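You operate a simulated robot arm through the tools that you are given. There is no shell and no other tool. Be economical: measure what you need, move in short steps, check, and stop when the job is done.

Carry out the task below with a simulated robot arm. There is one attempt and no reset: what you move stays moved.

TASK
Open the big tin and mix it even with the crank mixer.
Fine: lid on the table, mixer arm up again at the end. Where these are worked on the way, their far stop is far enough and under half their travel is too little: mixer arm.
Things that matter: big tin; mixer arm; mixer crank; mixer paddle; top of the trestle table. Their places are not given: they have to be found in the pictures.

Only the result counts: the job must be done as asked and must still hold three seconds after the hand-in. Knocking over, shifting, dropping, spilling or breaking anything else fails it. A push-on lid holds only when it is set on centred and level and pressed home; a screw cap is set on level and turned clockwise until tight.

THE ROBOT
A 6-joint arm with a two-finger parallel gripper, fixed in place. Base frame: the origin is at the foot of the arm, x ahead of it, y to its left, z up. Lengths are in cm, angles in degrees, forces in N, time in s.
With the tool pointing down near the work surface it reaches from about 32 to 70 cm from the base axis. Its first joint turns from -166.0 to 166.0 degrees. Payload 4.1 kg.
Tool frame: the origin (TCP) lies between the finger pads and is the grasp point; the fingertips stand 2.3 cm ahead of it; z points along the fingers, y is the line along which they close. The gripper opens to 9.4 cm. The fingers are 3.8 cm wide and 1 cm thick; the gripper's body (5.4 by 9.6 cm) begins 3.9 cm behind the TCP.
Orientation is that of the tool frame in the base frame, as [roll, pitch, yaw] about the fixed x, y, z axes, in that order (R = Rz(yaw) Ry(pitch) Rx(roll)). With the fingers straight down and closing along the base's y, the tool's x points along the base's -x, its y along +y and its z along -z.

THE INTERFACE
- The arm moves only by the tool jog_arm. Its argument "moves" is a list of rows, each a list of 7 numbers: the shift along the base's x, y, z in cm, then the turn, a rotation vector about the base's x, y, z in degrees, then the gripper command, from -1 (shut) to 1 (fully open), values between in proportion. In form: [[dx, dy, dz, rx, ry, rz, gripper], ...]. A call has 1 to 8 rows; each row shifts and turns the commanded pose from where the row before left it. Each row takes 0.2 s and may step no farther than 5 cm and 8.6 degrees from the row before; otherwise, or with a gripper value out of range, the whole call is refused. A pose out of reach is approached as far as the arm can. The call stops where the force on the tool passes 50 N (or 10 N more than at its start, if that is more) or the arm is blocked; 0.2 s more then pass. Each finger travels about 4.5 cm/s and halts on what it meets, pressing with about 42 N; the grip force reading is that of the motor and also rises with nothing between the fingers. The clock runs only during rows and for 0.2 s after the last one: add rows that do not move to give the fingers time. The reply holds the time, the measured pose of the TCP, the force on the tool along the base axes, the opening and the grip force, in the units named above and with some noise, with the torque about the TCP (base axes, N m) and any sound that the robot's microphone picked up.
- Cameras (640 x 400 px; columns grow to the right, rows downward): "scene" is fixed at [4.96, 65.25, 157.23]; the picture's right is [-1.00, -0.04, 0.00], its down [-0.04, 0.93, -0.37] and it looks along [0.01, -0.37, -0.93] (base axes); focal length 305 px, centre (320, 200). "wrist" rides on the gripper at [8.6, 1.6, -7.5] in the tool frame; the picture's right is [-0.18, 0.98, 0.00], its down [-0.58, -0.11, -0.81] and it looks along [-0.79, -0.15, 0.59] (tool axes); focal length 243 px, centre (320, 200).
- camera(camera): a new picture of that camera. It takes no simulated time.
- slide_trunk(by): slides the trunk up (or, below 0, down) by that many cm; the arm rides with it, the base frame stays. It gives what a move gives, with no picture.
- probe_pixels(camera, pixels): there is no depth. For up to 12 entries [column, row, z] of the newest picture of that camera ("zoom" is the newest enlarged one), the place [x, y] in the base frame at which the ray of that pixel passes the height z, good to about 0.2 cm. It takes no simulated time.
- inspect(camera, box): a new picture of the part [left, top, right, bottom] of that camera's present view, enlarged. It takes no simulated time.
- finish_job(): hands the job in; it is judged then, once.

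Go step by step. Measure first, check grasps and placings, and put right what went wrong. The budget is 80 turns and 34 pictures, counting those below and the enlarged ones. Unless the task says otherwise, let go and move clear before handing in, and close with one line.

The tools are called after "Call:" as a command line: name --pt "numbers of a row" for each row, then --argument value for the rest, lists and objects as JSON in quotes. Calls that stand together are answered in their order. jog_arm: Moves the arm, as the interface text tells. Its arguments: {"type":"object","properties":{"moves":{"type":"array","items":{"type":"array","items":{"type":"number"}}}},"required":["moves"]} The other tools are called the same way: slide_trunk (by) slides the trunk up or down; camera (camera) takes a picture; probe_pixels (camera, pixels) gives the place at which the rays of pixels pass given heights; inspect (camera, box) takes an enlarged picture of a part of a camera's view; finish_job () hands the job in.

At the start:

```text
time: 0.0
eef_pos: [4.19, 38.19, 123.41]
ee_rot: [180.0, 0.0, 180.0]
ft_force: [0.2, -0.4, 0.3]
moment: [-0.02, -0.04, 0.01]
gripper_width: 9.39
gripper_force: 0.1
trunk travel left (down, up): [-50.0, 9.0]
```

scene: 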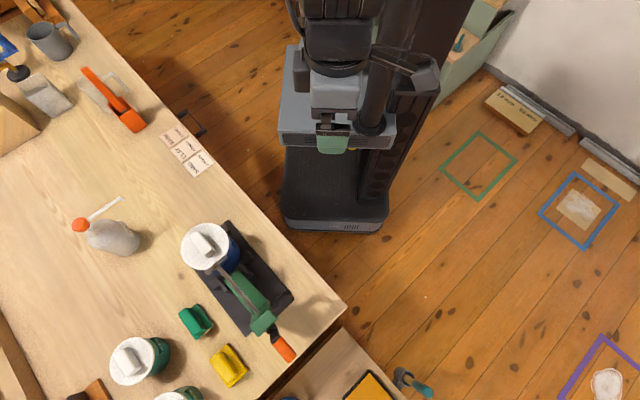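
wrist: 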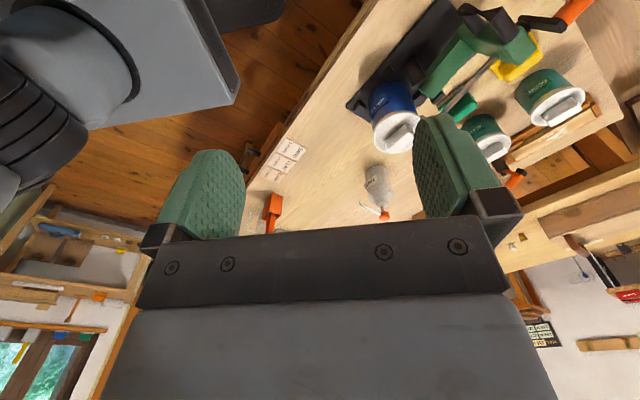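

The scene shows a mixer (black base, green arm, about px (250,280)) with a blue tin with a white lid at (205,245), and green tins at (140,360) and (180,395). I'll look closer.

Call:
inspect --camera "scene" --box '[100, 200, 340, 400]'

Call:
inspect --camera "wrist" --box '[330, 0, 640, 200]'

```text
2.00 times, centred on (220, 300) of scene
```

zoom: 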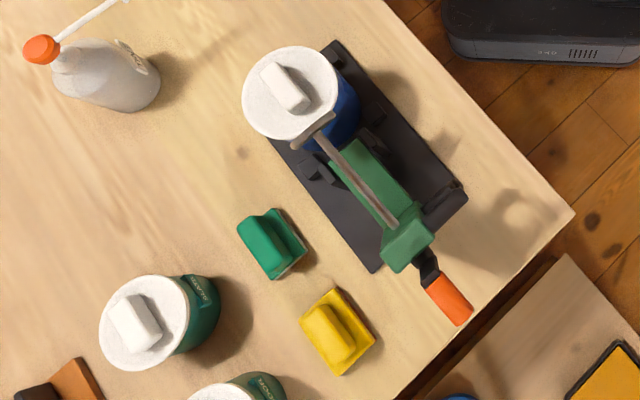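

```text
2.00 times, centred on (485, 100) of wrist
```

zoom: 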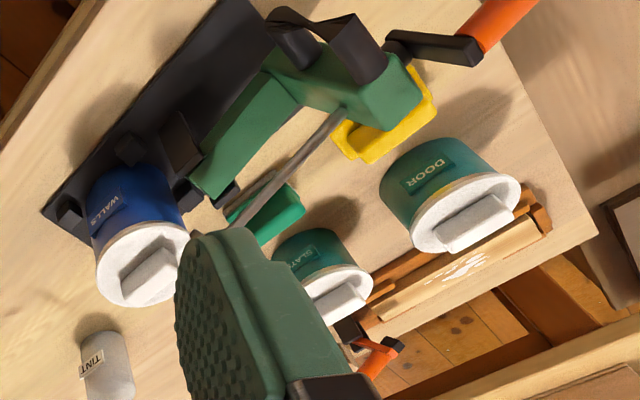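

The blue "WALLS" tin stands between posts on the mixer base, and there are green ones, "SLATE" and "DOOR". I'll measure candidate heights by probing the same points in both cameras.

Call:
camera --camera "wrist"

Call:
probe_pixels --camera "scene" --pixels '[[203, 244, 70], [203, 244, 80], [203, 244, 90], [345, 308, 70], [345, 308, 80], [345, 308, 60], [227, 220, 70], [227, 220, 80], [286, 347, 80], [286, 347, 100], [128, 362, 80], [128, 362, 90]]'

Call:
probe_pixels --camera "wrist" --pixels '[[399, 138, 70], [399, 138, 80], [399, 138, 90], [449, 4, 70], [449, 4, 80], [568, 104, 80], [568, 104, 90], [498, 150, 80], [575, 8, 100], [575, 8, 90], [575, 8, 80]]'

```text
29 pictures are left
```

wrist: 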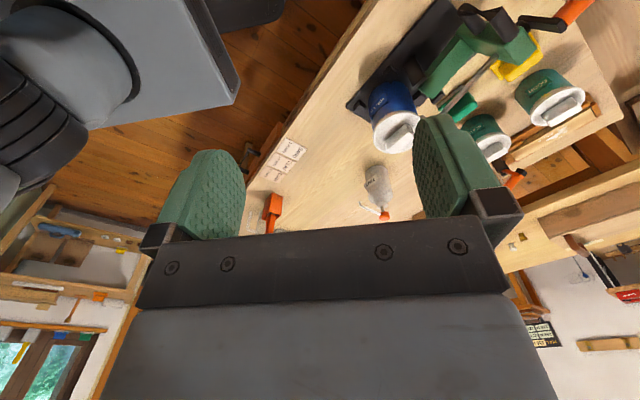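

```text
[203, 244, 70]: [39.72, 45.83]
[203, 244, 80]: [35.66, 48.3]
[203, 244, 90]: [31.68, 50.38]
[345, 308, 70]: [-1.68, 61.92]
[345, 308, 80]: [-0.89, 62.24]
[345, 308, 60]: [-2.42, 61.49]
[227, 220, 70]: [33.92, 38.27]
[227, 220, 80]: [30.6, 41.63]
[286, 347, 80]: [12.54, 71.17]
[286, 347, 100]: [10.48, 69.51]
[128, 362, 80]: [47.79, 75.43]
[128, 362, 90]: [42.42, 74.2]
```

```text
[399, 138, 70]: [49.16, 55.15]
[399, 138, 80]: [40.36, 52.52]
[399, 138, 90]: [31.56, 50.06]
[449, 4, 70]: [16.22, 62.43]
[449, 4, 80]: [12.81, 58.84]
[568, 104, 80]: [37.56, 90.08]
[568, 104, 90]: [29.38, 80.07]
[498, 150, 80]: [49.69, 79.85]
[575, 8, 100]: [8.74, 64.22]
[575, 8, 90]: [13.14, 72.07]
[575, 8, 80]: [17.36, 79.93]
```

The blue lid's handle triangulates to about (31.6, 50.2, 90). I'll turn the wrist by about 50° so its camera looks square at the mixer and tins.

Call:
jog_arm --pt "0 0 0 0 0 8.5 0" --pt "0 0 0 0 0 8.5 0" --pt "0 0 0 0 0 8.5 0" --pt "0 0 0 0 0 8.5 0" --pt "0 0 0 0 0 8.5 0" --pt "0 0 0 0 0 8.5 -1" --pt "0 0 0 0 0 0 -1" --pt "0 0 0 0 0 0 -1"

Call:
camera --camera "wrist"

```text
time: 1.8
eef_pos: [4.29, 38.29, 123.34]
ee_rot: [179.9, 0.0, -128.9]
ft_force: [-0.4, 0.9, 0.6]
moment: [0.01, 0.0, 0.01]
gripper_width: 0.0
gripper_force: 26.1
trunk travel left (down, up): [-50.0, 9.0]
```

```text
28 pictures are left
```

wrist: 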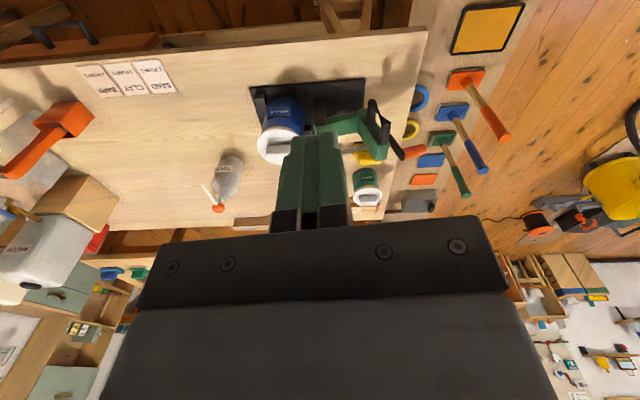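

The picture is upside down (world-up is picture-down); WALLS at (282,130) looks wider than DOOR at (367,187). Zoom.

Call:
inspect --camera "wrist" --box '[230, 60, 440, 220]'

```text
2.50 times, centred on (335, 140) of wrist
```

zoom: 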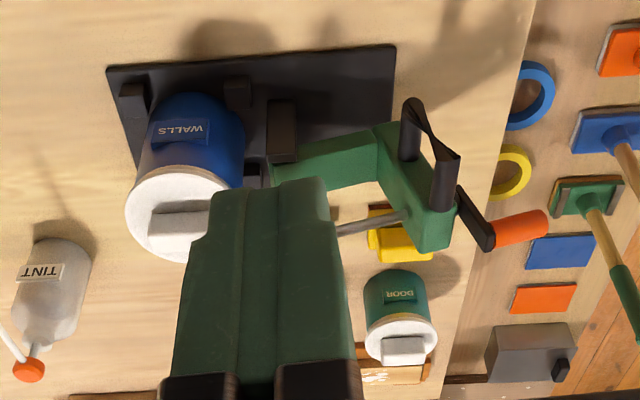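

WALLS is clearly the biggest tin, already in the mixer's posts; the mixer arm is up, with shaft horizontal. Now triangulate the base corners, lid, head, and crank.

Call:
probe_pixels --camera "zoom" --pixels '[[107, 68, 70], [107, 68, 80], [395, 45, 70], [395, 45, 80], [185, 170, 90], [185, 170, 85], [434, 232, 95], [434, 232, 105], [458, 190, 100], [546, 222, 100], [490, 240, 100], [409, 105, 105]]'

Call:
probe_pixels --camera "scene" --pixels '[[227, 221, 70], [227, 221, 80], [293, 296, 70], [293, 296, 80], [291, 357, 100], [291, 357, 90], [278, 337, 100], [272, 329, 100], [259, 331, 100], [259, 331, 90], [217, 262, 100], [258, 310, 100]]'

```text
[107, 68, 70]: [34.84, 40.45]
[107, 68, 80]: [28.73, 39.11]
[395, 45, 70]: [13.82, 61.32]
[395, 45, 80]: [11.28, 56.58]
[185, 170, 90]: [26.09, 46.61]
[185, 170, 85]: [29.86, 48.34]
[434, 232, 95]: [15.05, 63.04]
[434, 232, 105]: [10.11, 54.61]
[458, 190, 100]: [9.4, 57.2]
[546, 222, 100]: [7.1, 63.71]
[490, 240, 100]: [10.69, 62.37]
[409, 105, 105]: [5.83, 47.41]
```

```text
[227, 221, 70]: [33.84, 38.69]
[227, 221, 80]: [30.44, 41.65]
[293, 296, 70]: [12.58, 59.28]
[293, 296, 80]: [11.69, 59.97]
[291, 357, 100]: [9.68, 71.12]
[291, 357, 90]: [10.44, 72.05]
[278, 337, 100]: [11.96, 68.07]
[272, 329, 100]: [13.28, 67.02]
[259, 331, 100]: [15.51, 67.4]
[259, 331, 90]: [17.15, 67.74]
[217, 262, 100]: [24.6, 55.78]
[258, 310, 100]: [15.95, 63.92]
```

Base plate top is near z≈74 with its long axis along (-0.71, 0.70). I'll open the gripper and lower the trunk for a side view.

Call:
slide_trunk --by -22

Call:
jog_arm --pt "0 0 0 0 0 0 1" --pt "0 0 0 0 0 0 1" --pt "0 0 0 0 0 0 1" --pt "0 0 0 0 0 0 1" --pt "0 0 0 0 0 0 1"

Call:
camera --camera "wrist"

```text
time: 4.1
eef_pos: [4.29, 38.31, 101.36]
ee_rot: [179.9, 0.0, -128.9]
ft_force: [-0.8, -0.5, 0.0]
moment: [0.04, 0.02, 0.04]
gripper_width: 0.0
gripper_force: 41.9
trunk travel left (down, up): [-28.0, 31.0]
```

```text
time: 5.3
eef_pos: [4.26, 38.22, 101.39]
ee_rot: [-179.9, 0.0, -129.0]
ft_force: [0.7, 0.2, 0.1]
moment: [-0.01, -0.03, -0.02]
gripper_width: 9.41
gripper_force: 0.0
trunk travel left (down, up): [-28.0, 31.0]
```

```text
26 pictures are left
```

wrist: 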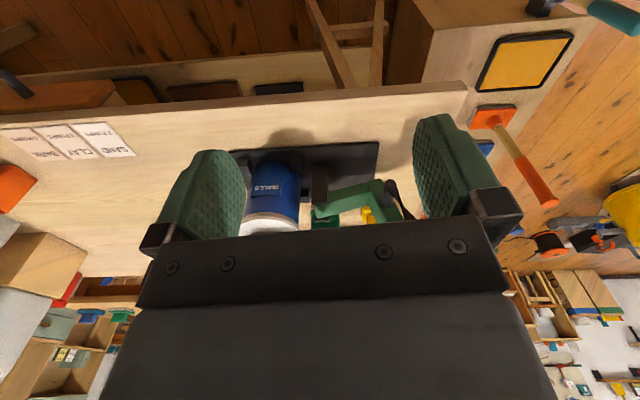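

Call:
inspect --camera "wrist" --box '[230, 130, 430, 250]'

```text
3.20 times, centred on (330, 190) of wrist
```

zoom: 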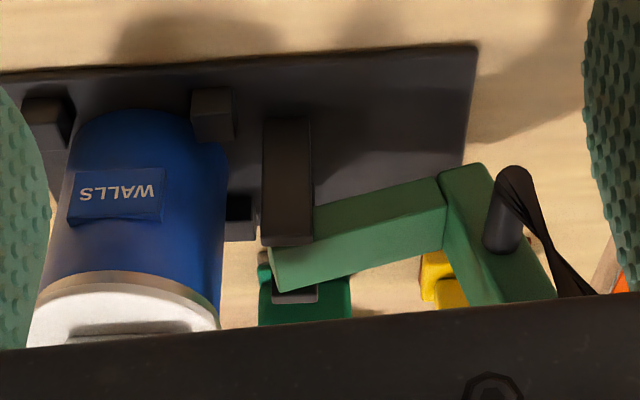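

The mixer has black uprights near the tin with a green arm leaning back from a pivot. I'll tilt the tool forward by 42° for an unobstructed side view.

Call:
jog_arm --pt "0 0 0 6.63 -5.35 0 1" --pt "0 0 0 6.63 -5.35 0 1" --pt "0 0 0 6.63 -5.35 0 1" --pt "0 0 0 6.63 -5.35 0 1" --pt "0 0 0 6.63 -5.35 0 1"

Call:
inspect --camera "wrist" --box '[180, 50, 500, 250]'

```text
time: 6.5
eef_pos: [4.31, 38.21, 101.44]
ee_rot: [179.8, 42.6, -129.1]
ft_force: [-0.7, -0.2, 0.1]
moment: [0.01, -0.01, -0.03]
gripper_width: 9.42
gripper_force: 0.1
trunk travel left (down, up): [-28.0, 31.0]
```

```text
2.00 times, centred on (340, 150) of wrist
```

zoom: 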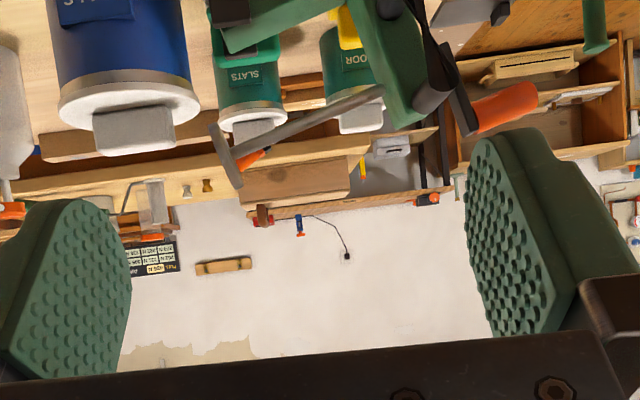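

Call:
inspect --camera "wrist" --box '[200, 0, 456, 160]'

```text
2.50 times, centred on (328, 80) of wrist
```

zoom: 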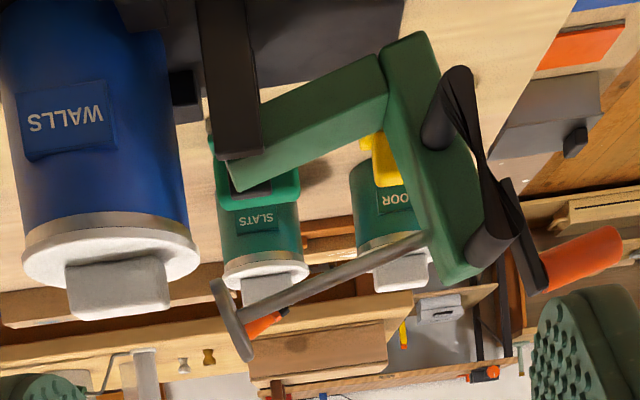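

This view is clear: column bar from the pivot leaning back, cross-bar with a black U handle, shaft from its end pointing at (232,320), crank at (515,230) with orange knob (600,250). I'll project these onto the mixer's mid-plane.

Call:
probe_pixels --camera "zoom" --pixels '[[250, 150, 80], [250, 150, 90], [395, 80, 80], [395, 80, 90], [440, 245, 90], [440, 245, 100], [232, 320, 95], [232, 320, 105], [470, 75, 90], [470, 75, 80], [510, 235, 90], [510, 235, 100]]'

Call:
probe_pixels --camera "zoom" --pixels '[[540, 270, 90], [540, 270, 100], [612, 240, 90], [612, 240, 100], [115, 290, 85], [115, 290, 95], [195, 260, 85], [195, 260, 95], [25, 275, 85], [25, 275, 95], [230, 165, 80], [230, 165, 90]]'

Call:
probe_pixels --camera "scene" --pixels '[[291, 357, 90], [291, 357, 100], [274, 330, 90], [274, 330, 100], [215, 265, 90], [215, 265, 105], [181, 245, 90], [181, 245, 85], [227, 245, 90], [227, 245, 85], [205, 222, 87], [205, 269, 87]]'

```text
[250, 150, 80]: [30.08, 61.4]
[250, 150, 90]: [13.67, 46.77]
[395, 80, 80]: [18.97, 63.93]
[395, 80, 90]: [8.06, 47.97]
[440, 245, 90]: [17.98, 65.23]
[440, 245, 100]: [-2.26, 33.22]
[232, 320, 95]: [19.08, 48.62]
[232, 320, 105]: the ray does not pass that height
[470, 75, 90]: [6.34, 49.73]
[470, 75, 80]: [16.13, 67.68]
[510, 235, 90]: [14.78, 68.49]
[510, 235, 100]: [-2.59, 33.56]
```

```text
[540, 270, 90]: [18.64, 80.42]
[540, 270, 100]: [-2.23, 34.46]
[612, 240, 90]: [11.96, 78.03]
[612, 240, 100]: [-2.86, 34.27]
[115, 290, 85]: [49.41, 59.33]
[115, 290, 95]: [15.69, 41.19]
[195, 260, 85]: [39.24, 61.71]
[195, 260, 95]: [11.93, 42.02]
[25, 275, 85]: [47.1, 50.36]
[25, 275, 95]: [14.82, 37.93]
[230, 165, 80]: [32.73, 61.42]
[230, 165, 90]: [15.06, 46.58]
```

```text
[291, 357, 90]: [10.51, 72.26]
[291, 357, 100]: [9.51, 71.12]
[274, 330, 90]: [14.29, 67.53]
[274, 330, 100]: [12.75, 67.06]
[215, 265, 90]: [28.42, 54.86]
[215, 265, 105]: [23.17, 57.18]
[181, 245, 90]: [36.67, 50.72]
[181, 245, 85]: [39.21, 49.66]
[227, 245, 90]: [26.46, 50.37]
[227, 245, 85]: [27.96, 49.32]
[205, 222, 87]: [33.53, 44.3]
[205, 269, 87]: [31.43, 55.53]
```

Geometry in mixer axes (u back, n away from the robot): tin centre at about (31.75, 50.2), handle long axis along u, handle z≈89–92. Pivot is about u=21.8, z=83.3, and the paddle tip is at u=19, z=93. I'll untilt, turn the tool so it closes across the lid handle, and go above it.

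Call:
jog_arm --pt "0 0 0 -6.63 5.35 0 1" --pt "0 0 0 -6.63 5.35 0 1" --pt "0 0 0 -6.63 5.35 0 1" --pt "0 0 0 -6.63 5.35 0 1" --pt "0 0 0 -6.63 5.35 0 1" --pt "0 0 0.5 0 0 8.48 1" --pt "0 0 0.5 0 0 8.48 1" --pt "0 0 0.5 0 0 8.48 1"

Call:
jog_arm --pt "3.92 1.71 0 0 0 8.48 1" --pt "3.92 1.71 0 0 0 8.48 1" --pt "3.92 1.71 0 0 0 8.48 1" --pt "3.92 1.71 0 0 0 8.48 1" --pt "3.92 1.71 0 0 0 8.48 1" --pt "3.92 1.71 0 0 0 8.48 1" --pt "3.92 1.71 0 0 0 8.48 1"

Call:
camera --camera "scene"

Call:
camera --camera "wrist"

```text
time: 8.3
eef_pos: [4.14, 38.43, 102.95]
ee_rot: [-180.0, 0.0, -103.4]
ft_force: [0.0, 0.3, 0.3]
moment: [0.0, -0.01, 0.03]
gripper_width: 9.39
gripper_force: 0.0
trunk travel left (down, up): [-28.0, 31.0]
```

```text
time: 9.9
eef_pos: [31.4, 49.19, 102.07]
ee_rot: [-179.9, -0.1, -44.2]
ft_force: [-0.7, 0.6, -0.1]
moment: [-0.02, -0.02, -0.02]
gripper_width: 9.42
gripper_force: 0.0
out of reach, approached as far as the arm can: row 7
trunk travel left (down, up): [-28.0, 31.0]
```

```text
22 pictures are left
```

scene: 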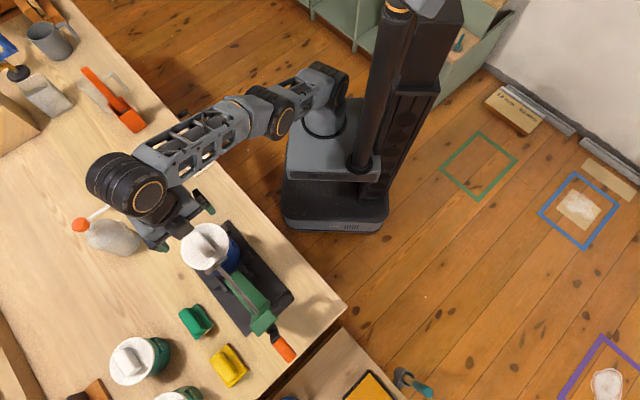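

```text
21 pictures are left
```

wrist: 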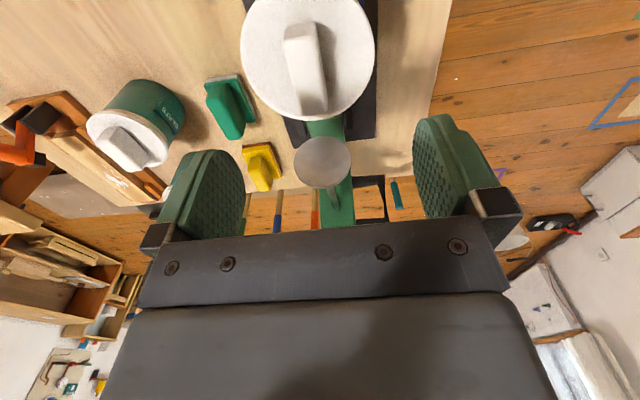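

The tool is over the tin; the last row was just out of reach (about 1 cm short). I'll measure the handle and paddle in this view.

Call:
probe_pixels --camera "wrist" --pixels '[[302, 54, 91.5], [302, 54, 90], [241, 40, 88], [376, 40, 88], [308, 121, 88], [285, 25, 91.5], [318, 24, 91.5], [295, 82, 91.5], [325, 82, 91.5], [323, 162, 93], [303, 112, 89]]'

Call:
inspect --camera "wrist" --box '[220, 0, 412, 120]'

```text
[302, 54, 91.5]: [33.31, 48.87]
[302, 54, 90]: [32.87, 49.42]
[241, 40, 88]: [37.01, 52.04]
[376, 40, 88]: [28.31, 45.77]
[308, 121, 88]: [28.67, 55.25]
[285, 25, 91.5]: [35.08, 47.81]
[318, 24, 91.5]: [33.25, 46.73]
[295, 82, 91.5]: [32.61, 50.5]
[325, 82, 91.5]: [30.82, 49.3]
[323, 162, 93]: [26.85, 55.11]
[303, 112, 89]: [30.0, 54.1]
```

```text
3.33 times, centred on (316, 60) of wrist
```

zoom: 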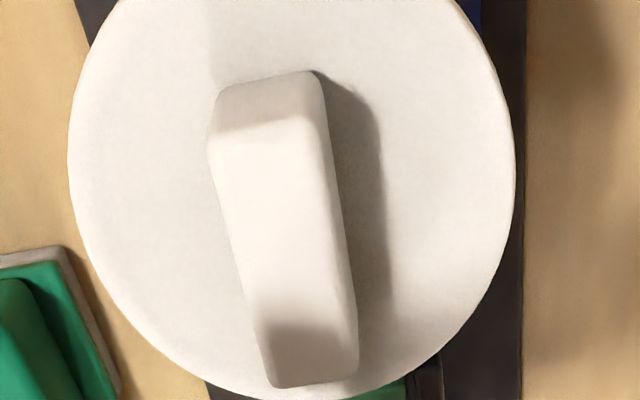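

Call:
probe_pixels --camera "zoom" --pixels '[[282, 257, 92], [282, 257, 91], [212, 130, 92], [318, 118, 92], [358, 370, 92], [275, 388, 92], [220, 85, 88.5], [310, 70, 88.5], [68, 150, 88], [515, 150, 88], [300, 399, 88], [291, 200, 88]]'

```text
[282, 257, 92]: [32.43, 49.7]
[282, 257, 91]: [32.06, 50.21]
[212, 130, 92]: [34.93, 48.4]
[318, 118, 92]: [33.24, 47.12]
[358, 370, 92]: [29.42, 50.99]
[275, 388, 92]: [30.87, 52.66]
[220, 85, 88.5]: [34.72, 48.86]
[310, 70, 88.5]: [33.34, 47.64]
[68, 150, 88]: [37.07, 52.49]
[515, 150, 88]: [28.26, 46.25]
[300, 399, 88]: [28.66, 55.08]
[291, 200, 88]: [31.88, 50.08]
```

Combining views, the handle top is at z≈90, centre about (31.5, 50.6), axis at 134° (tool is square to it). I'll descend and correct.

Call:
jog_arm --pt "0 0 -3 0 0 0 1" --pt "0 0 -3 0 0 0 1" --pt "0 0 0 0 0 0 1"

```text
time: 10.7
eef_pos: [31.22, 49.17, 96.18]
ee_rot: [180.0, 0.0, -44.3]
ft_force: [-0.1, -0.7, -0.7]
moment: [0.03, -0.01, -0.02]
gripper_width: 9.38
gripper_force: 0.0
trunk travel left (down, up): [-28.0, 31.0]
```

Call:
jog_arm --pt "0.3 1.4 -2 0 0 0 1" --pt "0 0 0 0 0 0 1"

```text
time: 11.3
eef_pos: [31.36, 50.66, 94.01]
ee_rot: [-180.0, 0.0, -44.2]
ft_force: [0.8, 0.5, 0.4]
moment: [0.03, 0.02, -0.01]
gripper_width: 9.41
gripper_force: 0.0
trunk travel left (down, up): [-28.0, 31.0]
```

Position is right; next I descend to z≈90.3 and close on the handle.

Call:
jog_arm --pt "0.1 0 -2 0 0 0 1" --pt "0 0 -1.6 0 0 0 1" --pt "0 0 0 0 0 0 1"

Call:
camera --camera "wrist"

```text
time: 12.2
eef_pos: [31.5, 50.46, 91.32]
ee_rot: [-179.0, 0.4, -44.2]
ft_force: [-0.6, 1.1, 19.1]
moment: [-0.65, 0.52, 0.03]
gripper_width: 9.38
gripper_force: 0.0
trunk travel left (down, up): [-28.0, 31.0]
stopped in row 3: the force on the tool passed its limit at 52 N (the readings are from after the stop); the commanded pose is now the measured one
```

```text
19 pictures are left
```

wrist: 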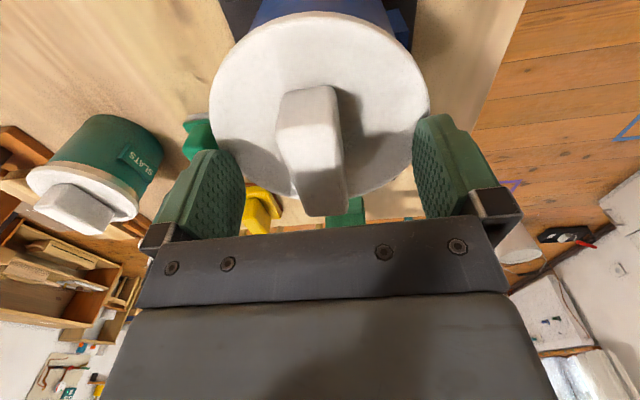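

The fingertips touched the lid: its surface is z≈89.0. I'll back up 0.5 cm and close.

Call:
jog_arm --pt "0 0 0.5 -0.7 0 0 1" --pt "0 0 0 0 0 0 -1" --pt "0 0 0 0 0 0 -1" --pt "0 0 0 0 0 0 -1" --pt "0 0 0 0 0 0 -1" --pt "0 0 0 0 0 0 -1"

Call:
camera --camera "wrist"

```text
time: 13.6
eef_pos: [31.47, 50.63, 91.39]
ee_rot: [-180.0, -0.2, -44.2]
ft_force: [-0.4, -0.6, 0.3]
moment: [-0.05, 0.05, 0.01]
gripper_width: 2.29
gripper_force: 40.9
trunk travel left (down, up): [-28.0, 31.0]
heard: snap
```

```text
18 pictures are left
```

wrist: 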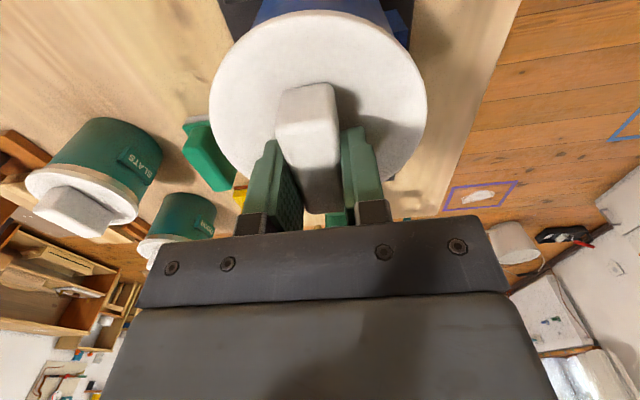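

The handle is gripped (width 2.29) and a snap was heard. I'll lift gently and read the force.

Call:
jog_arm --pt "0 0 0.3 0 0 0 -1" --pt "0 0 0.4 0 0 0 -1" --pt "0 0 0.5 0 0 0 -1"

```text
time: 14.4
eef_pos: [31.55, 50.63, 92.64]
ee_rot: [-179.8, -0.2, -44.2]
ft_force: [1.0, 0.1, -0.8]
moment: [0.0, -0.03, -0.02]
gripper_width: 2.26
gripper_force: 42.2
trunk travel left (down, up): [-28.0, 31.0]
```

Call:
jog_arm --pt "0 0 0.7 0 0 0 -1" --pt "0.7 -0.7 0.5 0 0 0 -1" --pt "1.4 -1.4 1 0 0 0 -1" --pt "1 -1 1 0 0 0 -1"

Call:
camera --camera "wrist"

Call:
camera --camera "scene"

```text
time: 15.4
eef_pos: [34.65, 47.49, 95.84]
ee_rot: [-179.8, -0.2, -44.3]
ft_force: [-1.2, 0.8, -0.3]
moment: [-0.03, 0.05, 0.01]
gripper_width: 2.29
gripper_force: 41.8
trunk travel left (down, up): [-28.0, 31.0]
```

```text
17 pictures are left
```

wrist: 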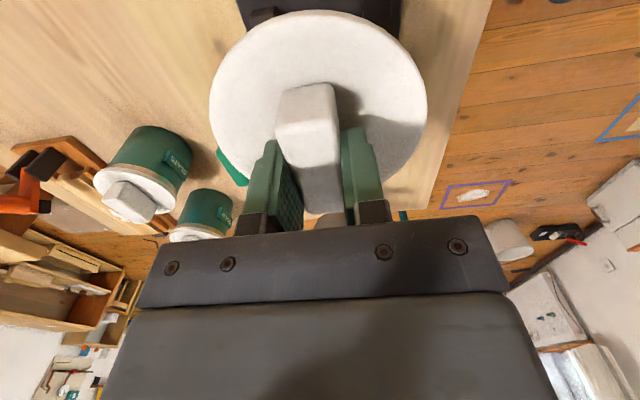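

```text
16 pictures are left
```

scene: 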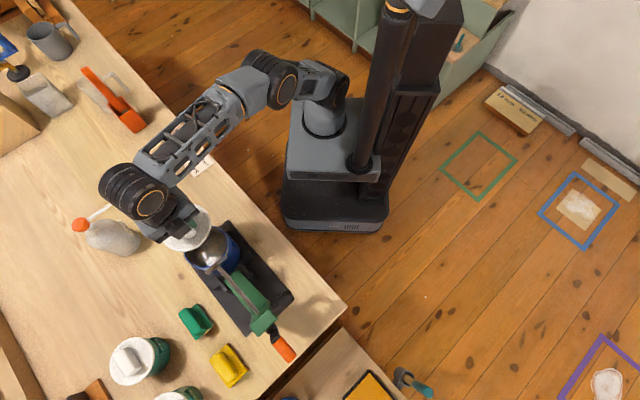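

The lid is off and the tin is open. I'll find a free table spot around scene (160,185).

Call:
probe_pixels --camera "scene" --pixels '[[160, 190, 72.5], [150, 170, 72.5], [185, 150, 72.5], [200, 175, 72.5], [140, 240, 72.5], [85, 250, 72.5], [227, 221, 74], [130, 180, 72.5], [247, 336, 74], [206, 274, 88], [175, 205, 72.5]]'

```text
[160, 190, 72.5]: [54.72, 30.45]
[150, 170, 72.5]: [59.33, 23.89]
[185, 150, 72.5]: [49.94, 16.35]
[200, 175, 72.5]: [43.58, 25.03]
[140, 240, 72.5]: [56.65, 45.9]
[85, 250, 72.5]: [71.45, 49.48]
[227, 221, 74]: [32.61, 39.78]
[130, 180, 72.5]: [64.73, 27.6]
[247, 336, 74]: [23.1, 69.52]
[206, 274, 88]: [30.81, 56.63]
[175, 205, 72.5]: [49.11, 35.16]
```

Spot (52, 30) is free. Carry the lid there.

Call:
jog_arm --pt "2.9 -2.9 0 0 0 0 -1" --pt "2.9 -2.9 0 0 0 0 -1" --pt "2.9 -2.9 0 0 0 0 -1" --pt "2.9 -2.9 0 0 0 0 -1" --pt "2.9 -2.9 0 0 0 0 -1" --pt "2.9 -2.9 0 0 0 0 -1"

Call:
slide_trunk --by -14

Call:
camera --camera "wrist"

```text
time: 16.8
eef_pos: [51.92, 29.98, 95.8]
ee_rot: [-179.8, -0.3, -44.1]
ft_force: [-0.4, 0.1, -0.2]
moment: [-0.01, 0.0, 0.0]
gripper_width: 2.27
gripper_force: 42.0
trunk travel left (down, up): [-28.0, 31.0]
```

```text
time: 18.5
eef_pos: [52.04, 29.92, 81.79]
ee_rot: [-179.8, -0.2, -44.2]
ft_force: [0.4, 0.2, -0.8]
moment: [-0.01, 0.0, -0.01]
gripper_width: 2.28
gripper_force: 41.6
trunk travel left (down, up): [-14.0, 45.0]
```

```text
15 pictures are left
```

wrist: 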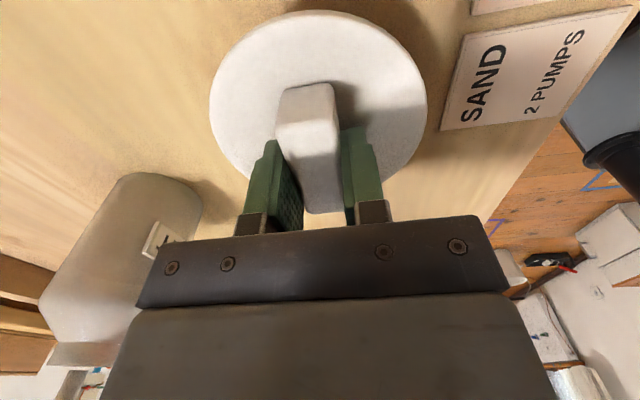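

Clear of the card and bottle. Lower to contact.

Call:
jog_arm --pt "0 0 -2 0 0 0 -1" --pt "0 0 -1.5 0 0 0 -1" --pt "0 0 -0.5 0 0 0 -1" --pt "0 0 -0.5 0 0 0 -1" --pt "0 0 -0.4 0 0 0 -1" --pt "0 0 -0.4 0 0 0 -1" --pt "0 0 -0.4 0 0 0 -1"

```text
time: 19.4
eef_pos: [51.97, 30.14, 78.61]
ee_rot: [-178.6, -0.6, -44.2]
ft_force: [-3.9, -2.2, 19.4]
moment: [-0.51, 0.65, -0.03]
gripper_width: 2.31
gripper_force: 42.0
trunk travel left (down, up): [-14.0, 45.0]
stopped in row 4: the force on the tool passed its limit at 58 N (the readings are from after the stop); the commanded pose is now the measured one
```

Contact at z 78.6. Release and check with a look.

Call:
jog_arm --pt "0 0 0.1 -1.0 0 0 -1" --pt "0 0 0 0 0 0 0.2" --pt "0 0 0 0 0 0 0.2" --pt "0 0 0 0 0 0 0.2" --pt "0 0 0 0 0 0 0.2" --pt "0 0 2 0 0 0 0.2" --pt "0 0 3 0 0 0 0.2"

Call:
camera --camera "wrist"

```text
time: 21.0
eef_pos: [52.1, 30.22, 83.1]
ee_rot: [-179.7, -1.1, -44.1]
ft_force: [0.1, 0.9, 0.2]
moment: [0.01, 0.0, -0.02]
gripper_width: 5.64
gripper_force: 0.1
trunk travel left (down, up): [-14.0, 45.0]
```

```text
14 pictures are left
```

wrist: 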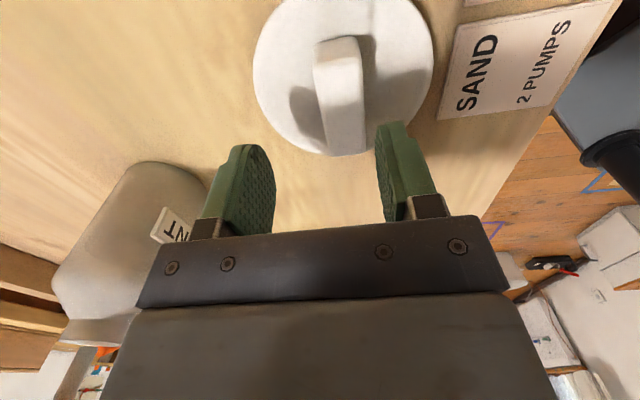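

The lid lies flat on the table, clear of the card. Re-reading the side view, the handle's posts stick out of the cross-bar toward the robot (−n), so I'll come from the robot's side. I'll raise up and go round to the front of the mixer.

Call:
slide_trunk --by 16

Call:
jog_arm --pt "-4.45 -0.55 0 0 0 0 0.2" --pt "-4.45 -0.55 0 0 0 0 0.2" --pt "-4.45 -0.55 0 0 0 0 0.2" --pt "-4.45 -0.55 0 0 0 0 0.2"

Call:
jog_arm --pt "-2.88 3.32 0 0 0 0 0.2" --pt "-2.88 3.32 0 0 0 0 0.2" --pt "-2.88 3.32 0 0 0 0 0.2" --pt "-2.88 3.32 0 0 0 0 0.2" --pt "-2.88 3.32 0 0 0 0 0.2" --pt "-2.88 3.32 0 0 0 0 0.2" --pt "-2.88 3.32 0 0 0 0 0.2" --pt "-2.88 3.32 0 0 0 0 0.2"

```text
time: 22.8
eef_pos: [52.13, 30.16, 99.33]
ee_rot: [-179.5, -1.0, -44.2]
ft_force: [-0.2, 0.6, 0.2]
moment: [-0.01, 0.0, 0.02]
gripper_width: 5.64
gripper_force: 0.0
trunk travel left (down, up): [-30.0, 29.0]
```

```text
time: 23.8
eef_pos: [34.32, 28.11, 99.08]
ee_rot: [-179.5, -1.1, -44.3]
ft_force: [-0.4, -0.7, -0.7]
moment: [-0.01, 0.01, 0.0]
gripper_width: 5.62
gripper_force: 0.0
trunk travel left (down, up): [-30.0, 29.0]
```

```text
time: 25.6
eef_pos: [11.08, 54.47, 99.03]
ee_rot: [-179.5, -1.0, -44.2]
ft_force: [0.0, -0.3, 0.0]
moment: [0.0, 0.01, 0.01]
gripper_width: 5.68
gripper_force: 0.1
trunk travel left (down, up): [-30.0, 29.0]
```

Now tilt the tool to point along +n (horizontal).

Call:
jog_arm --pt "0 0 0 6.09 -5.93 0 0.2" --pt "0 0 0 6.09 -5.93 0 0.2" --pt "0 0 0 6.09 -5.93 0 0.2" --pt "0 0 0 6.09 -5.93 0 0.2" --pt "0 0 0 6.09 -5.93 0 0.2" --pt "0 0 0 6.09 -5.93 0 0.2" --pt "0 0 0 6.09 -5.93 0 0.2" --pt "0 0 0 6.09 -5.93 0 0.2"

Call:
camera --camera "wrist"

```text
time: 27.4
eef_pos: [11.16, 54.77, 99.23]
ee_rot: [-111.4, -0.4, -45.2]
ft_force: [0.1, 0.7, -0.2]
moment: [0.01, 0.02, 0.02]
gripper_width: 5.63
gripper_force: 0.0
trunk travel left (down, up): [-30.0, 29.0]
```

```text
13 pictures are left
```

wrist: 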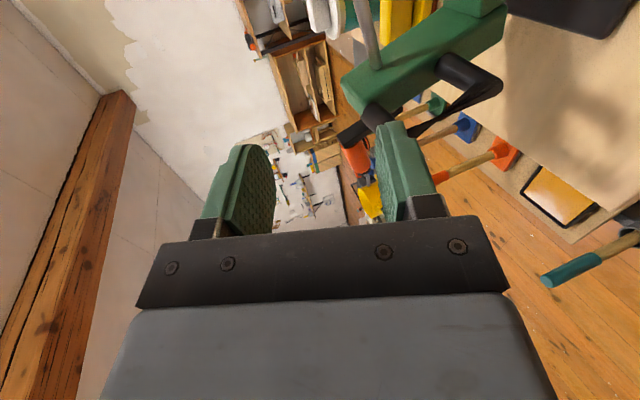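

Call:
inspect --camera "wrist" --box '[320, 0, 528, 130]'

```text
3.08 times, centred on (424, 65) of wrist
```

zoom: 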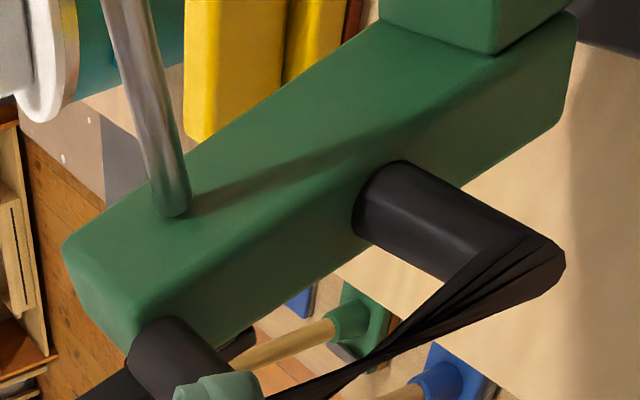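

Call:
probe_pixels --camera "zoom" --pixels '[[535, 260, 80], [535, 260, 85], [535, 260, 75], [390, 190, 80], [390, 190, 85], [175, 210, 90], [175, 210, 92], [165, 345, 88], [165, 345, 92], [165, 345, 85]]'

```text
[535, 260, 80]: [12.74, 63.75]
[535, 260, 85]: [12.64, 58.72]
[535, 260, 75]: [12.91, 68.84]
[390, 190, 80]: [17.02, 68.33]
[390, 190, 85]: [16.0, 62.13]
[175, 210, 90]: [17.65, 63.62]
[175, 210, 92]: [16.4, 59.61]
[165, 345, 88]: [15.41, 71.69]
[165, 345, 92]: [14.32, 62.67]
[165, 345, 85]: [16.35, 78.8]
```

The handle is a U on the cross-bar's robot-side face: post tips at n≈52, with the bar middle at about u=33.6, z=87.8, n=52. I'll finish the tilt and roll the tool −101° about n so the fingers straddle the bar.

Call:
jog_arm --pt "0 0 0 6.09 -5.93 0 0" --pt "0 0 0 6.09 -5.93 0 0" --pt "0 0 0 3.0 -2.95 0 0" --pt "0 0 0 -5.86 -6.01 0 0" --pt "0 0 0 -5.86 -6.01 0 0" --pt "0 0 0 -5.86 -6.01 0 0" --pt "0 0 0 -5.86 -6.01 0 0" --pt "0 0 0 -5.86 -6.01 0 0"

Call:
jog_arm --pt "-0.35 0.34 -1.63 -5.86 -6.01 0 0" --pt "-0.35 0.34 -1.63 -5.86 -6.01 0 0" --pt "-0.35 0.34 -1.63 -5.86 -6.01 0 0" --pt "-0.35 0.34 -1.63 -5.86 -6.01 0 0" --pt "-0.35 0.34 -1.63 -5.86 -6.01 0 0" --pt "-0.35 0.34 -1.63 -5.86 -6.01 0 0" --pt "-0.35 0.34 -1.63 -5.86 -6.01 0 0"

Call:
camera --camera "wrist"

```text
time: 29.2
eef_pos: [11.13, 54.49, 99.31]
ee_rot: [-89.3, -42.2, -45.8]
ft_force: [-0.4, 0.0, 0.0]
moment: [0.0, 0.02, 0.05]
gripper_width: 4.71
gripper_force: 0.1
trunk travel left (down, up): [-30.0, 29.0]
```

```text
time: 30.8
eef_pos: [8.83, 56.96, 87.84]
ee_rot: [84.0, -78.9, 141.6]
ft_force: [0.4, 0.5, 0.2]
moment: [0.02, 0.01, -0.04]
gripper_width: 4.68
gripper_force: 0.1
trunk travel left (down, up): [-30.0, 29.0]
```

```text
11 pictures are left
```

wrist: 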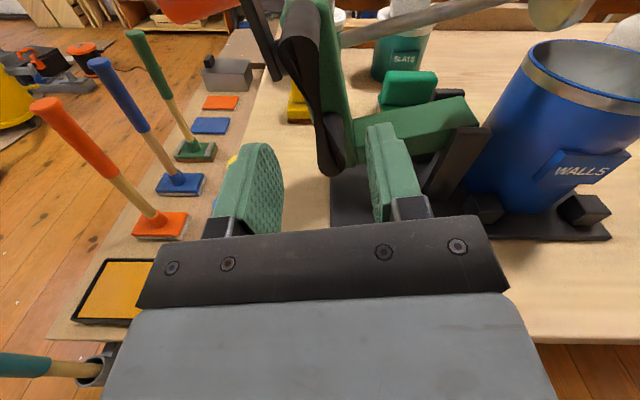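

The handle bar at (315,100) lies right between the fingers, aligned with the approach line. I'll advance 5 cm along n.

Call:
jog_arm --pt "1.2 1.2 0 0 0 0 0" --pt "1.2 1.2 0 0 0 0 0" --pt "1.1 1.2 0 0 0 0 0" --pt "0 0 0 0 0 0 0"

Call:
camera --camera "wrist"

```text
time: 31.8
eef_pos: [12.24, 60.67, 87.74]
ee_rot: [83.9, -79.1, 141.6]
ft_force: [-0.5, -0.1, 0.6]
moment: [-0.01, 0.0, 0.02]
gripper_width: 4.69
gripper_force: 0.0
trunk travel left (down, up): [-30.0, 29.0]
```

```text
10 pictures are left
```

wrist: 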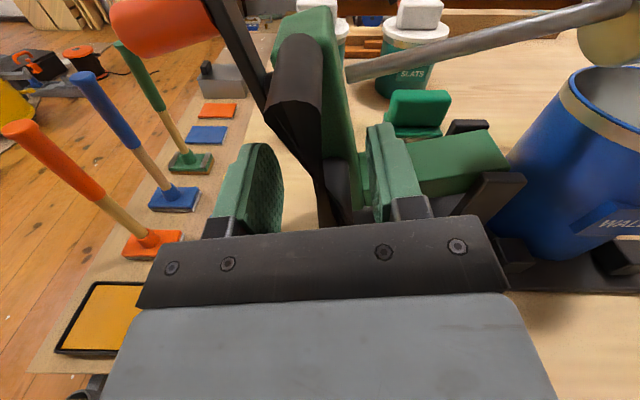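

Call:
jog_arm --pt "0 0 0 0 0 0 -0.3" --pt "0 0 0 0 0 0 -0.5" --pt "0 0 0 0 0 0 -0.8" --pt "0 0 0 0 0 0 -1" --pt "0 0 0 0 0 0 -1"

```text
time: 33.0
eef_pos: [12.31, 60.49, 87.84]
ee_rot: [83.8, -79.1, 141.7]
ft_force: [4.6, -8.0, 4.1]
moment: [-1.68, -0.78, -0.18]
gripper_width: 2.22
gripper_force: 44.9
trunk travel left (down, up): [-30.0, 29.0]
```

Bar gripped (2.22 cm). I'll swing it along the arc about the pivot, two rows first.

Call:
jog_arm --pt "0.53 -0.52 1.57 5.58 5.73 0 -1" --pt "0.68 -0.66 1.45 5.58 5.73 0 -1"

```text
time: 33.6
eef_pos: [13.54, 59.38, 90.9]
ee_rot: [-77.7, -84.6, -57.0]
ft_force: [6.8, -16.0, 2.7]
moment: [-0.98, -1.96, 0.14]
gripper_width: 2.23
gripper_force: 45.2
trunk travel left (down, up): [-30.0, 29.0]
```

Call:
jog_arm --pt "0.95 -0.93 1.31 5.58 5.73 0 -1" --pt "1.05 -1.02 1.13 5.58 5.73 0 -1" --pt "1.1 -1.07 0.94 5.58 5.73 0 -1"

```text
time: 34.4
eef_pos: [16.41, 56.36, 94.55]
ee_rot: [-87.6, -60.7, -47.0]
ft_force: [6.1, 4.6, 22.7]
moment: [-2.02, -0.61, 0.31]
gripper_width: 2.2
gripper_force: 45.3
trunk travel left (down, up): [-30.0, 29.0]
```

Call:
jog_arm --pt "1.12 -1.1 1.0 5.58 5.73 0 -1" --pt "1.18 -1.16 0.6 5.58 5.73 0 -1"

```text
time: 35.0
eef_pos: [18.98, 54.06, 95.85]
ee_rot: [-89.2, -44.8, -46.0]
ft_force: [6.8, -9.9, 10.9]
moment: [-1.01, -1.71, -0.36]
gripper_width: 2.13
gripper_force: 45.7
trunk travel left (down, up): [-30.0, 29.0]
```

Call:
jog_arm --pt "1.24 -1.21 0.3 5.58 5.73 0 -1" --pt "1.25 -1.22 0.1 5.58 5.73 0 -1" --pt "1.25 -1.22 -0.15 5.58 5.73 0 -1"

```text
time: 35.8
eef_pos: [22.6, 50.25, 95.94]
ee_rot: [-90.2, -21.1, -45.1]
ft_force: [-4.8, -24.3, -13.4]
moment: [-1.35, -1.57, -0.13]
gripper_width: 2.14
gripper_force: 44.8
trunk travel left (down, up): [-30.0, 29.0]
```

Call:
jog_arm --pt "1.0 -1.35 -0.6 5.58 5.73 0 -1" --pt "1.05 -1.3 -0.75 5.58 5.73 0 -1"

```text
time: 36.4
eef_pos: [25.04, 47.87, 94.73]
ee_rot: [-90.1, -4.8, -45.5]
ft_force: [23.2, 2.0, -4.9]
moment: [-1.57, -1.28, 0.63]
gripper_width: 2.15
gripper_force: 45.5
trunk travel left (down, up): [-30.0, 29.0]
```

Call:
jog_arm --pt "0.6 -0.6 -0.4 3.0 3.1 0 -1" --pt "0.6 -0.6 -0.5 3.0 3.1 0 -1" --pt "0.5 -0.5 -0.5 2 2.1 0 -1"

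Call:
camera --camera "wrist"

Call:
inspect --camera "scene" --box '[100, 160, 340, 310]'

```text
time: 37.2
eef_pos: [26.04, 46.83, 93.81]
ee_rot: [-89.8, 6.6, -44.6]
ft_force: [3.1, 34.8, 22.1]
moment: [-1.48, -1.22, 0.22]
gripper_width: 2.4
gripper_force: 45.0
trunk travel left (down, up): [-30.0, 29.0]
```

```text
9 pictures are left
```

wrist: 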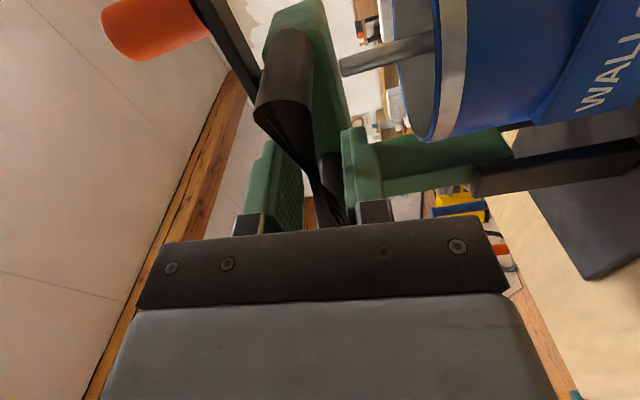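

```text
2.67 times, centred on (220, 235) of scene
```

zoom: 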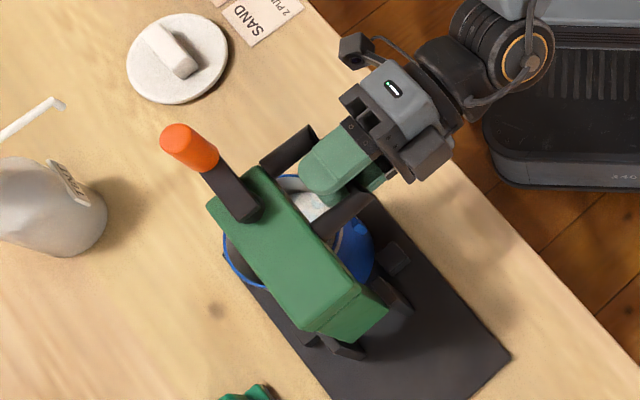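

The arm is down: the shaft is in the tin (wrist (390,50)) and the force is at the stop. I'll release, back off along −n, and probe the crank peg.

Call:
probe_pixels --camera "zoom" --pixels '[[178, 142, 103], [178, 142, 100], [207, 168, 97], [243, 208, 97], [243, 208, 95], [210, 205, 95], [268, 168, 95]]'

Call:
jog_arm --pt "0 0 0 0 0 0 0" --pt "0 0 0 0 0 0 0" --pt "0 0 0 0 0 0 0" --pt "-1.5 -1.5 0 0 0 0 0" --pt "-2.5 -2.5 0 0 0 0 0" --pt "-2.5 -2.5 0 0 0 0 0"

Call:
camera --camera "wrist"

```text
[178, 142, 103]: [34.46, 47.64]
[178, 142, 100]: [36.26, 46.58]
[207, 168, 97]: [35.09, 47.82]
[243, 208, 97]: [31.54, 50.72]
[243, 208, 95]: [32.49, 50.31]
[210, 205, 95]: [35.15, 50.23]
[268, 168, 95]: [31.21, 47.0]
```

```text
time: 38.6
eef_pos: [19.79, 39.31, 93.27]
ee_rot: [-90.5, 6.6, -45.5]
ft_force: [0.4, 0.2, -0.4]
moment: [0.0, 0.03, 0.0]
gripper_width: 4.69
gripper_force: 0.0
trunk travel left (down, up): [-30.0, 29.0]
```

```text
7 pictures are left
```

wrist: 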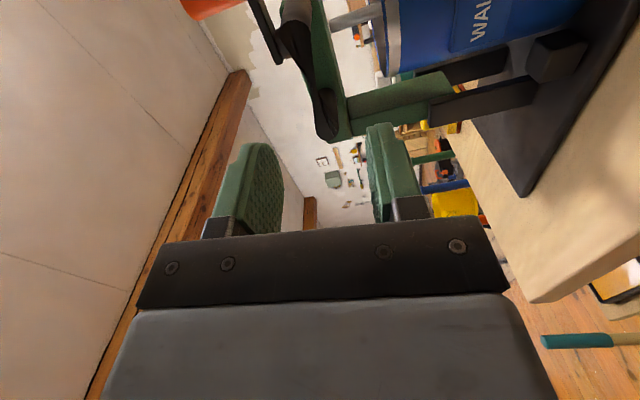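

The arm stays down by itself. Crank hub is about (31.7, 50.4), the peg about (34.75, 47.7), z≈98–102.6, radius ≈4.1. I'll raise the trunk and turn the tool back down.

Call:
slide_trunk --by 15

Call:
jog_arm --pt "0 0 0 -4.6 -4.7 0 0" --pt "0 0 0 -6.09 5.93 0 0" --pt "0 0 0 -6.09 5.93 0 0" --pt "0 0 0 -6.09 5.93 0 0" --pt "0 0 0 -6.09 5.93 0 0" --pt "0 0 0 -6.09 5.93 0 0" --pt "0 0 0 -6.09 5.93 0 0" --pt "0 0 0 -6.09 5.93 0 0"

Call:
jog_arm --pt "0 0 0 -6.09 5.93 0 0" --pt "0 0 0 -6.09 5.93 0 0" --pt "0 0 0 -6.09 5.93 0 0" --pt "0 0 0 -3.2 3.1 0 0" --pt "0 0 0 0 0 0 0"

```text
time: 40.4
eef_pos: [19.89, 39.26, 108.34]
ee_rot: [-90.5, 6.7, -45.4]
ft_force: [-0.4, -1.0, -0.7]
moment: [-0.02, 0.01, -0.02]
gripper_width: 4.73
gripper_force: 0.0
trunk travel left (down, up): [-45.0, 14.0]
```

```text
time: 42.2
eef_pos: [19.89, 39.36, 108.42]
ee_rot: [-150.0, -0.9, -44.8]
ft_force: [0.3, 0.5, 0.2]
moment: [0.0, 0.02, 0.03]
gripper_width: 4.71
gripper_force: 0.0
trunk travel left (down, up): [-45.0, 14.0]
```

```text
time: 43.4
eef_pos: [19.95, 39.3, 108.43]
ee_rot: [-179.9, -1.0, -44.5]
ft_force: [0.6, 0.1, -0.3]
moment: [-0.03, 0.0, -0.02]
gripper_width: 4.71
gripper_force: 0.1
trunk travel left (down, up): [-45.0, 14.0]
```

Now over the peg at (34.75, 47.7), staying at z 107.

Call:
jog_arm --pt "3.7 2.1 0 0 0.7 0 0.3" --pt "3.7 2.1 0 0 0.3 0 0.3" --pt "3.7 2.1 -0.5 0 0 0 0.3" --pt "3.7 2.1 -0.5 0 0 0 0.3" --pt "0 0 0 0 0 0 0.3"

Call:
camera --camera "wrist"

```text
time: 44.6
eef_pos: [34.95, 47.65, 107.14]
ee_rot: [179.4, -0.4, -44.4]
ft_force: [-0.2, 0.0, 0.2]
moment: [-0.02, -0.03, 0.01]
gripper_width: 6.08
gripper_force: 0.1
trunk travel left (down, up): [-45.0, 14.0]
```

```text
6 pictures are left
```

wrist: 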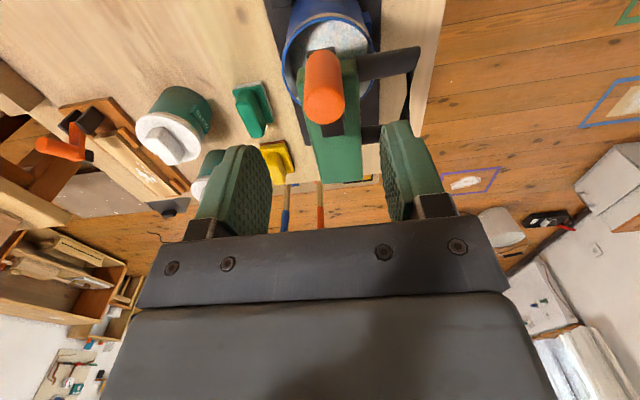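

Call:
probe_pixels --camera "wrist" --pixels '[[324, 103, 102.6], [324, 103, 101.5], [324, 103, 103.5], [323, 60, 98], [305, 100, 102.6], [345, 100, 102.6]]'

```text
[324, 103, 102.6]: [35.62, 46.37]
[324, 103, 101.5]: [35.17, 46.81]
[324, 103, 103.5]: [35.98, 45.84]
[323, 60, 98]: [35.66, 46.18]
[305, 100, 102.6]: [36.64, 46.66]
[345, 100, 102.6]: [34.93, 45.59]
```

Peg axis refined to (35.3, 47.0), top z≈101.3. Descend to z≈99.7 and clamp.

Call:
jog_arm --pt "0.3 -0.65 -2 0 0 0 0.3" --pt "0 0 -2.5 0 0 0 0.3" --pt "0 0 -2.5 0 0 0 0.3" --pt "0 0 -0.4 0 0 0 0.3" --pt "0 0 0 0 0 0 -0.4" --pt "0 0 0 0 0 0 -1" --pt "0 0 0 0 0 0 -1" --pt "0 0 0 0 0 0 -1"

Call:
camera --camera "wrist"

```text
time: 46.4
eef_pos: [34.95, 47.22, 99.98]
ee_rot: [179.4, -0.4, -44.3]
ft_force: [-0.7, -1.3, -2.8]
moment: [0.77, -1.06, 0.05]
gripper_width: 2.27
gripper_force: 45.6
trunk travel left (down, up): [-45.0, 14.0]
```

```text
5 pictures are left
```

wrist: 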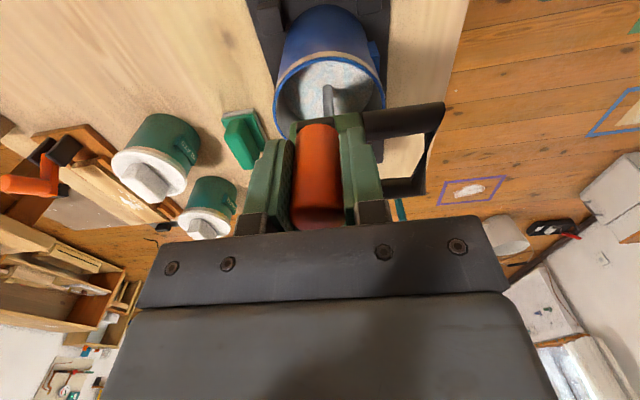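

Peg clamped (2.27 cm), and the paint surface is visible in the tin. I'll try the first quarter turn about hub (u=12.6, n=58.2), r≈4.7.

Call:
jog_arm --pt "1.19 2.12 0 0 0 0 -1" --pt "-0.03 2.43 0 0 0 0 -1" --pt "-1.24 2.09 0 0 0 0 -1"

```text
time: 47.2
eef_pos: [35.11, 53.49, 100.2]
ee_rot: [179.7, -0.4, -44.4]
ft_force: [6.5, -15.8, 14.7]
moment: [0.03, -0.94, 0.87]
gripper_width: 2.3
gripper_force: 45.3
trunk travel left (down, up): [-45.0, 14.0]
```

It turns with modest resistance (~15 N). Next half turn.

Call:
jog_arm --pt "-2.12 1.19 0 0 0 0 -1" --pt "-2.43 -0.03 0 0 0 0 -1" --pt "-2.09 -1.24 0 0 0 0 -1" --pt "-1.19 -2.12 0 0 0 0 -1"

```text
time: 47.6
eef_pos: [33.9, 54.87, 100.32]
ee_rot: [-179.5, -0.6, -44.2]
ft_force: [22.8, 5.1, 8.4]
moment: [-2.04, 0.32, 0.66]
gripper_width: 2.37
gripper_force: 45.1
trunk travel left (down, up): [-45.0, 14.0]
stopped in row 1: the force on the tool passed its limit at 57 N (the readings are from after the stop); the commanded pose is now the measured one
```

It stopped at 57 N partway, likely from speed plus peg twist friction. I'll continue in smaller steps.

Call:
jog_arm --pt "-1.14 0.22 0 0 0 0 -1" --pt "-1.23 0.15 0 0 0 0 -1" --pt "-1.23 -0.19 0 0 0 0 -1"

```text
time: 48.4
eef_pos: [30.2, 55.51, 99.92]
ee_rot: [-179.8, -0.6, -44.3]
ft_force: [8.2, 32.5, -11.3]
moment: [-0.01, 0.51, 0.9]
gripper_width: 2.28
gripper_force: 44.9
trunk travel left (down, up): [-45.0, 14.0]
```

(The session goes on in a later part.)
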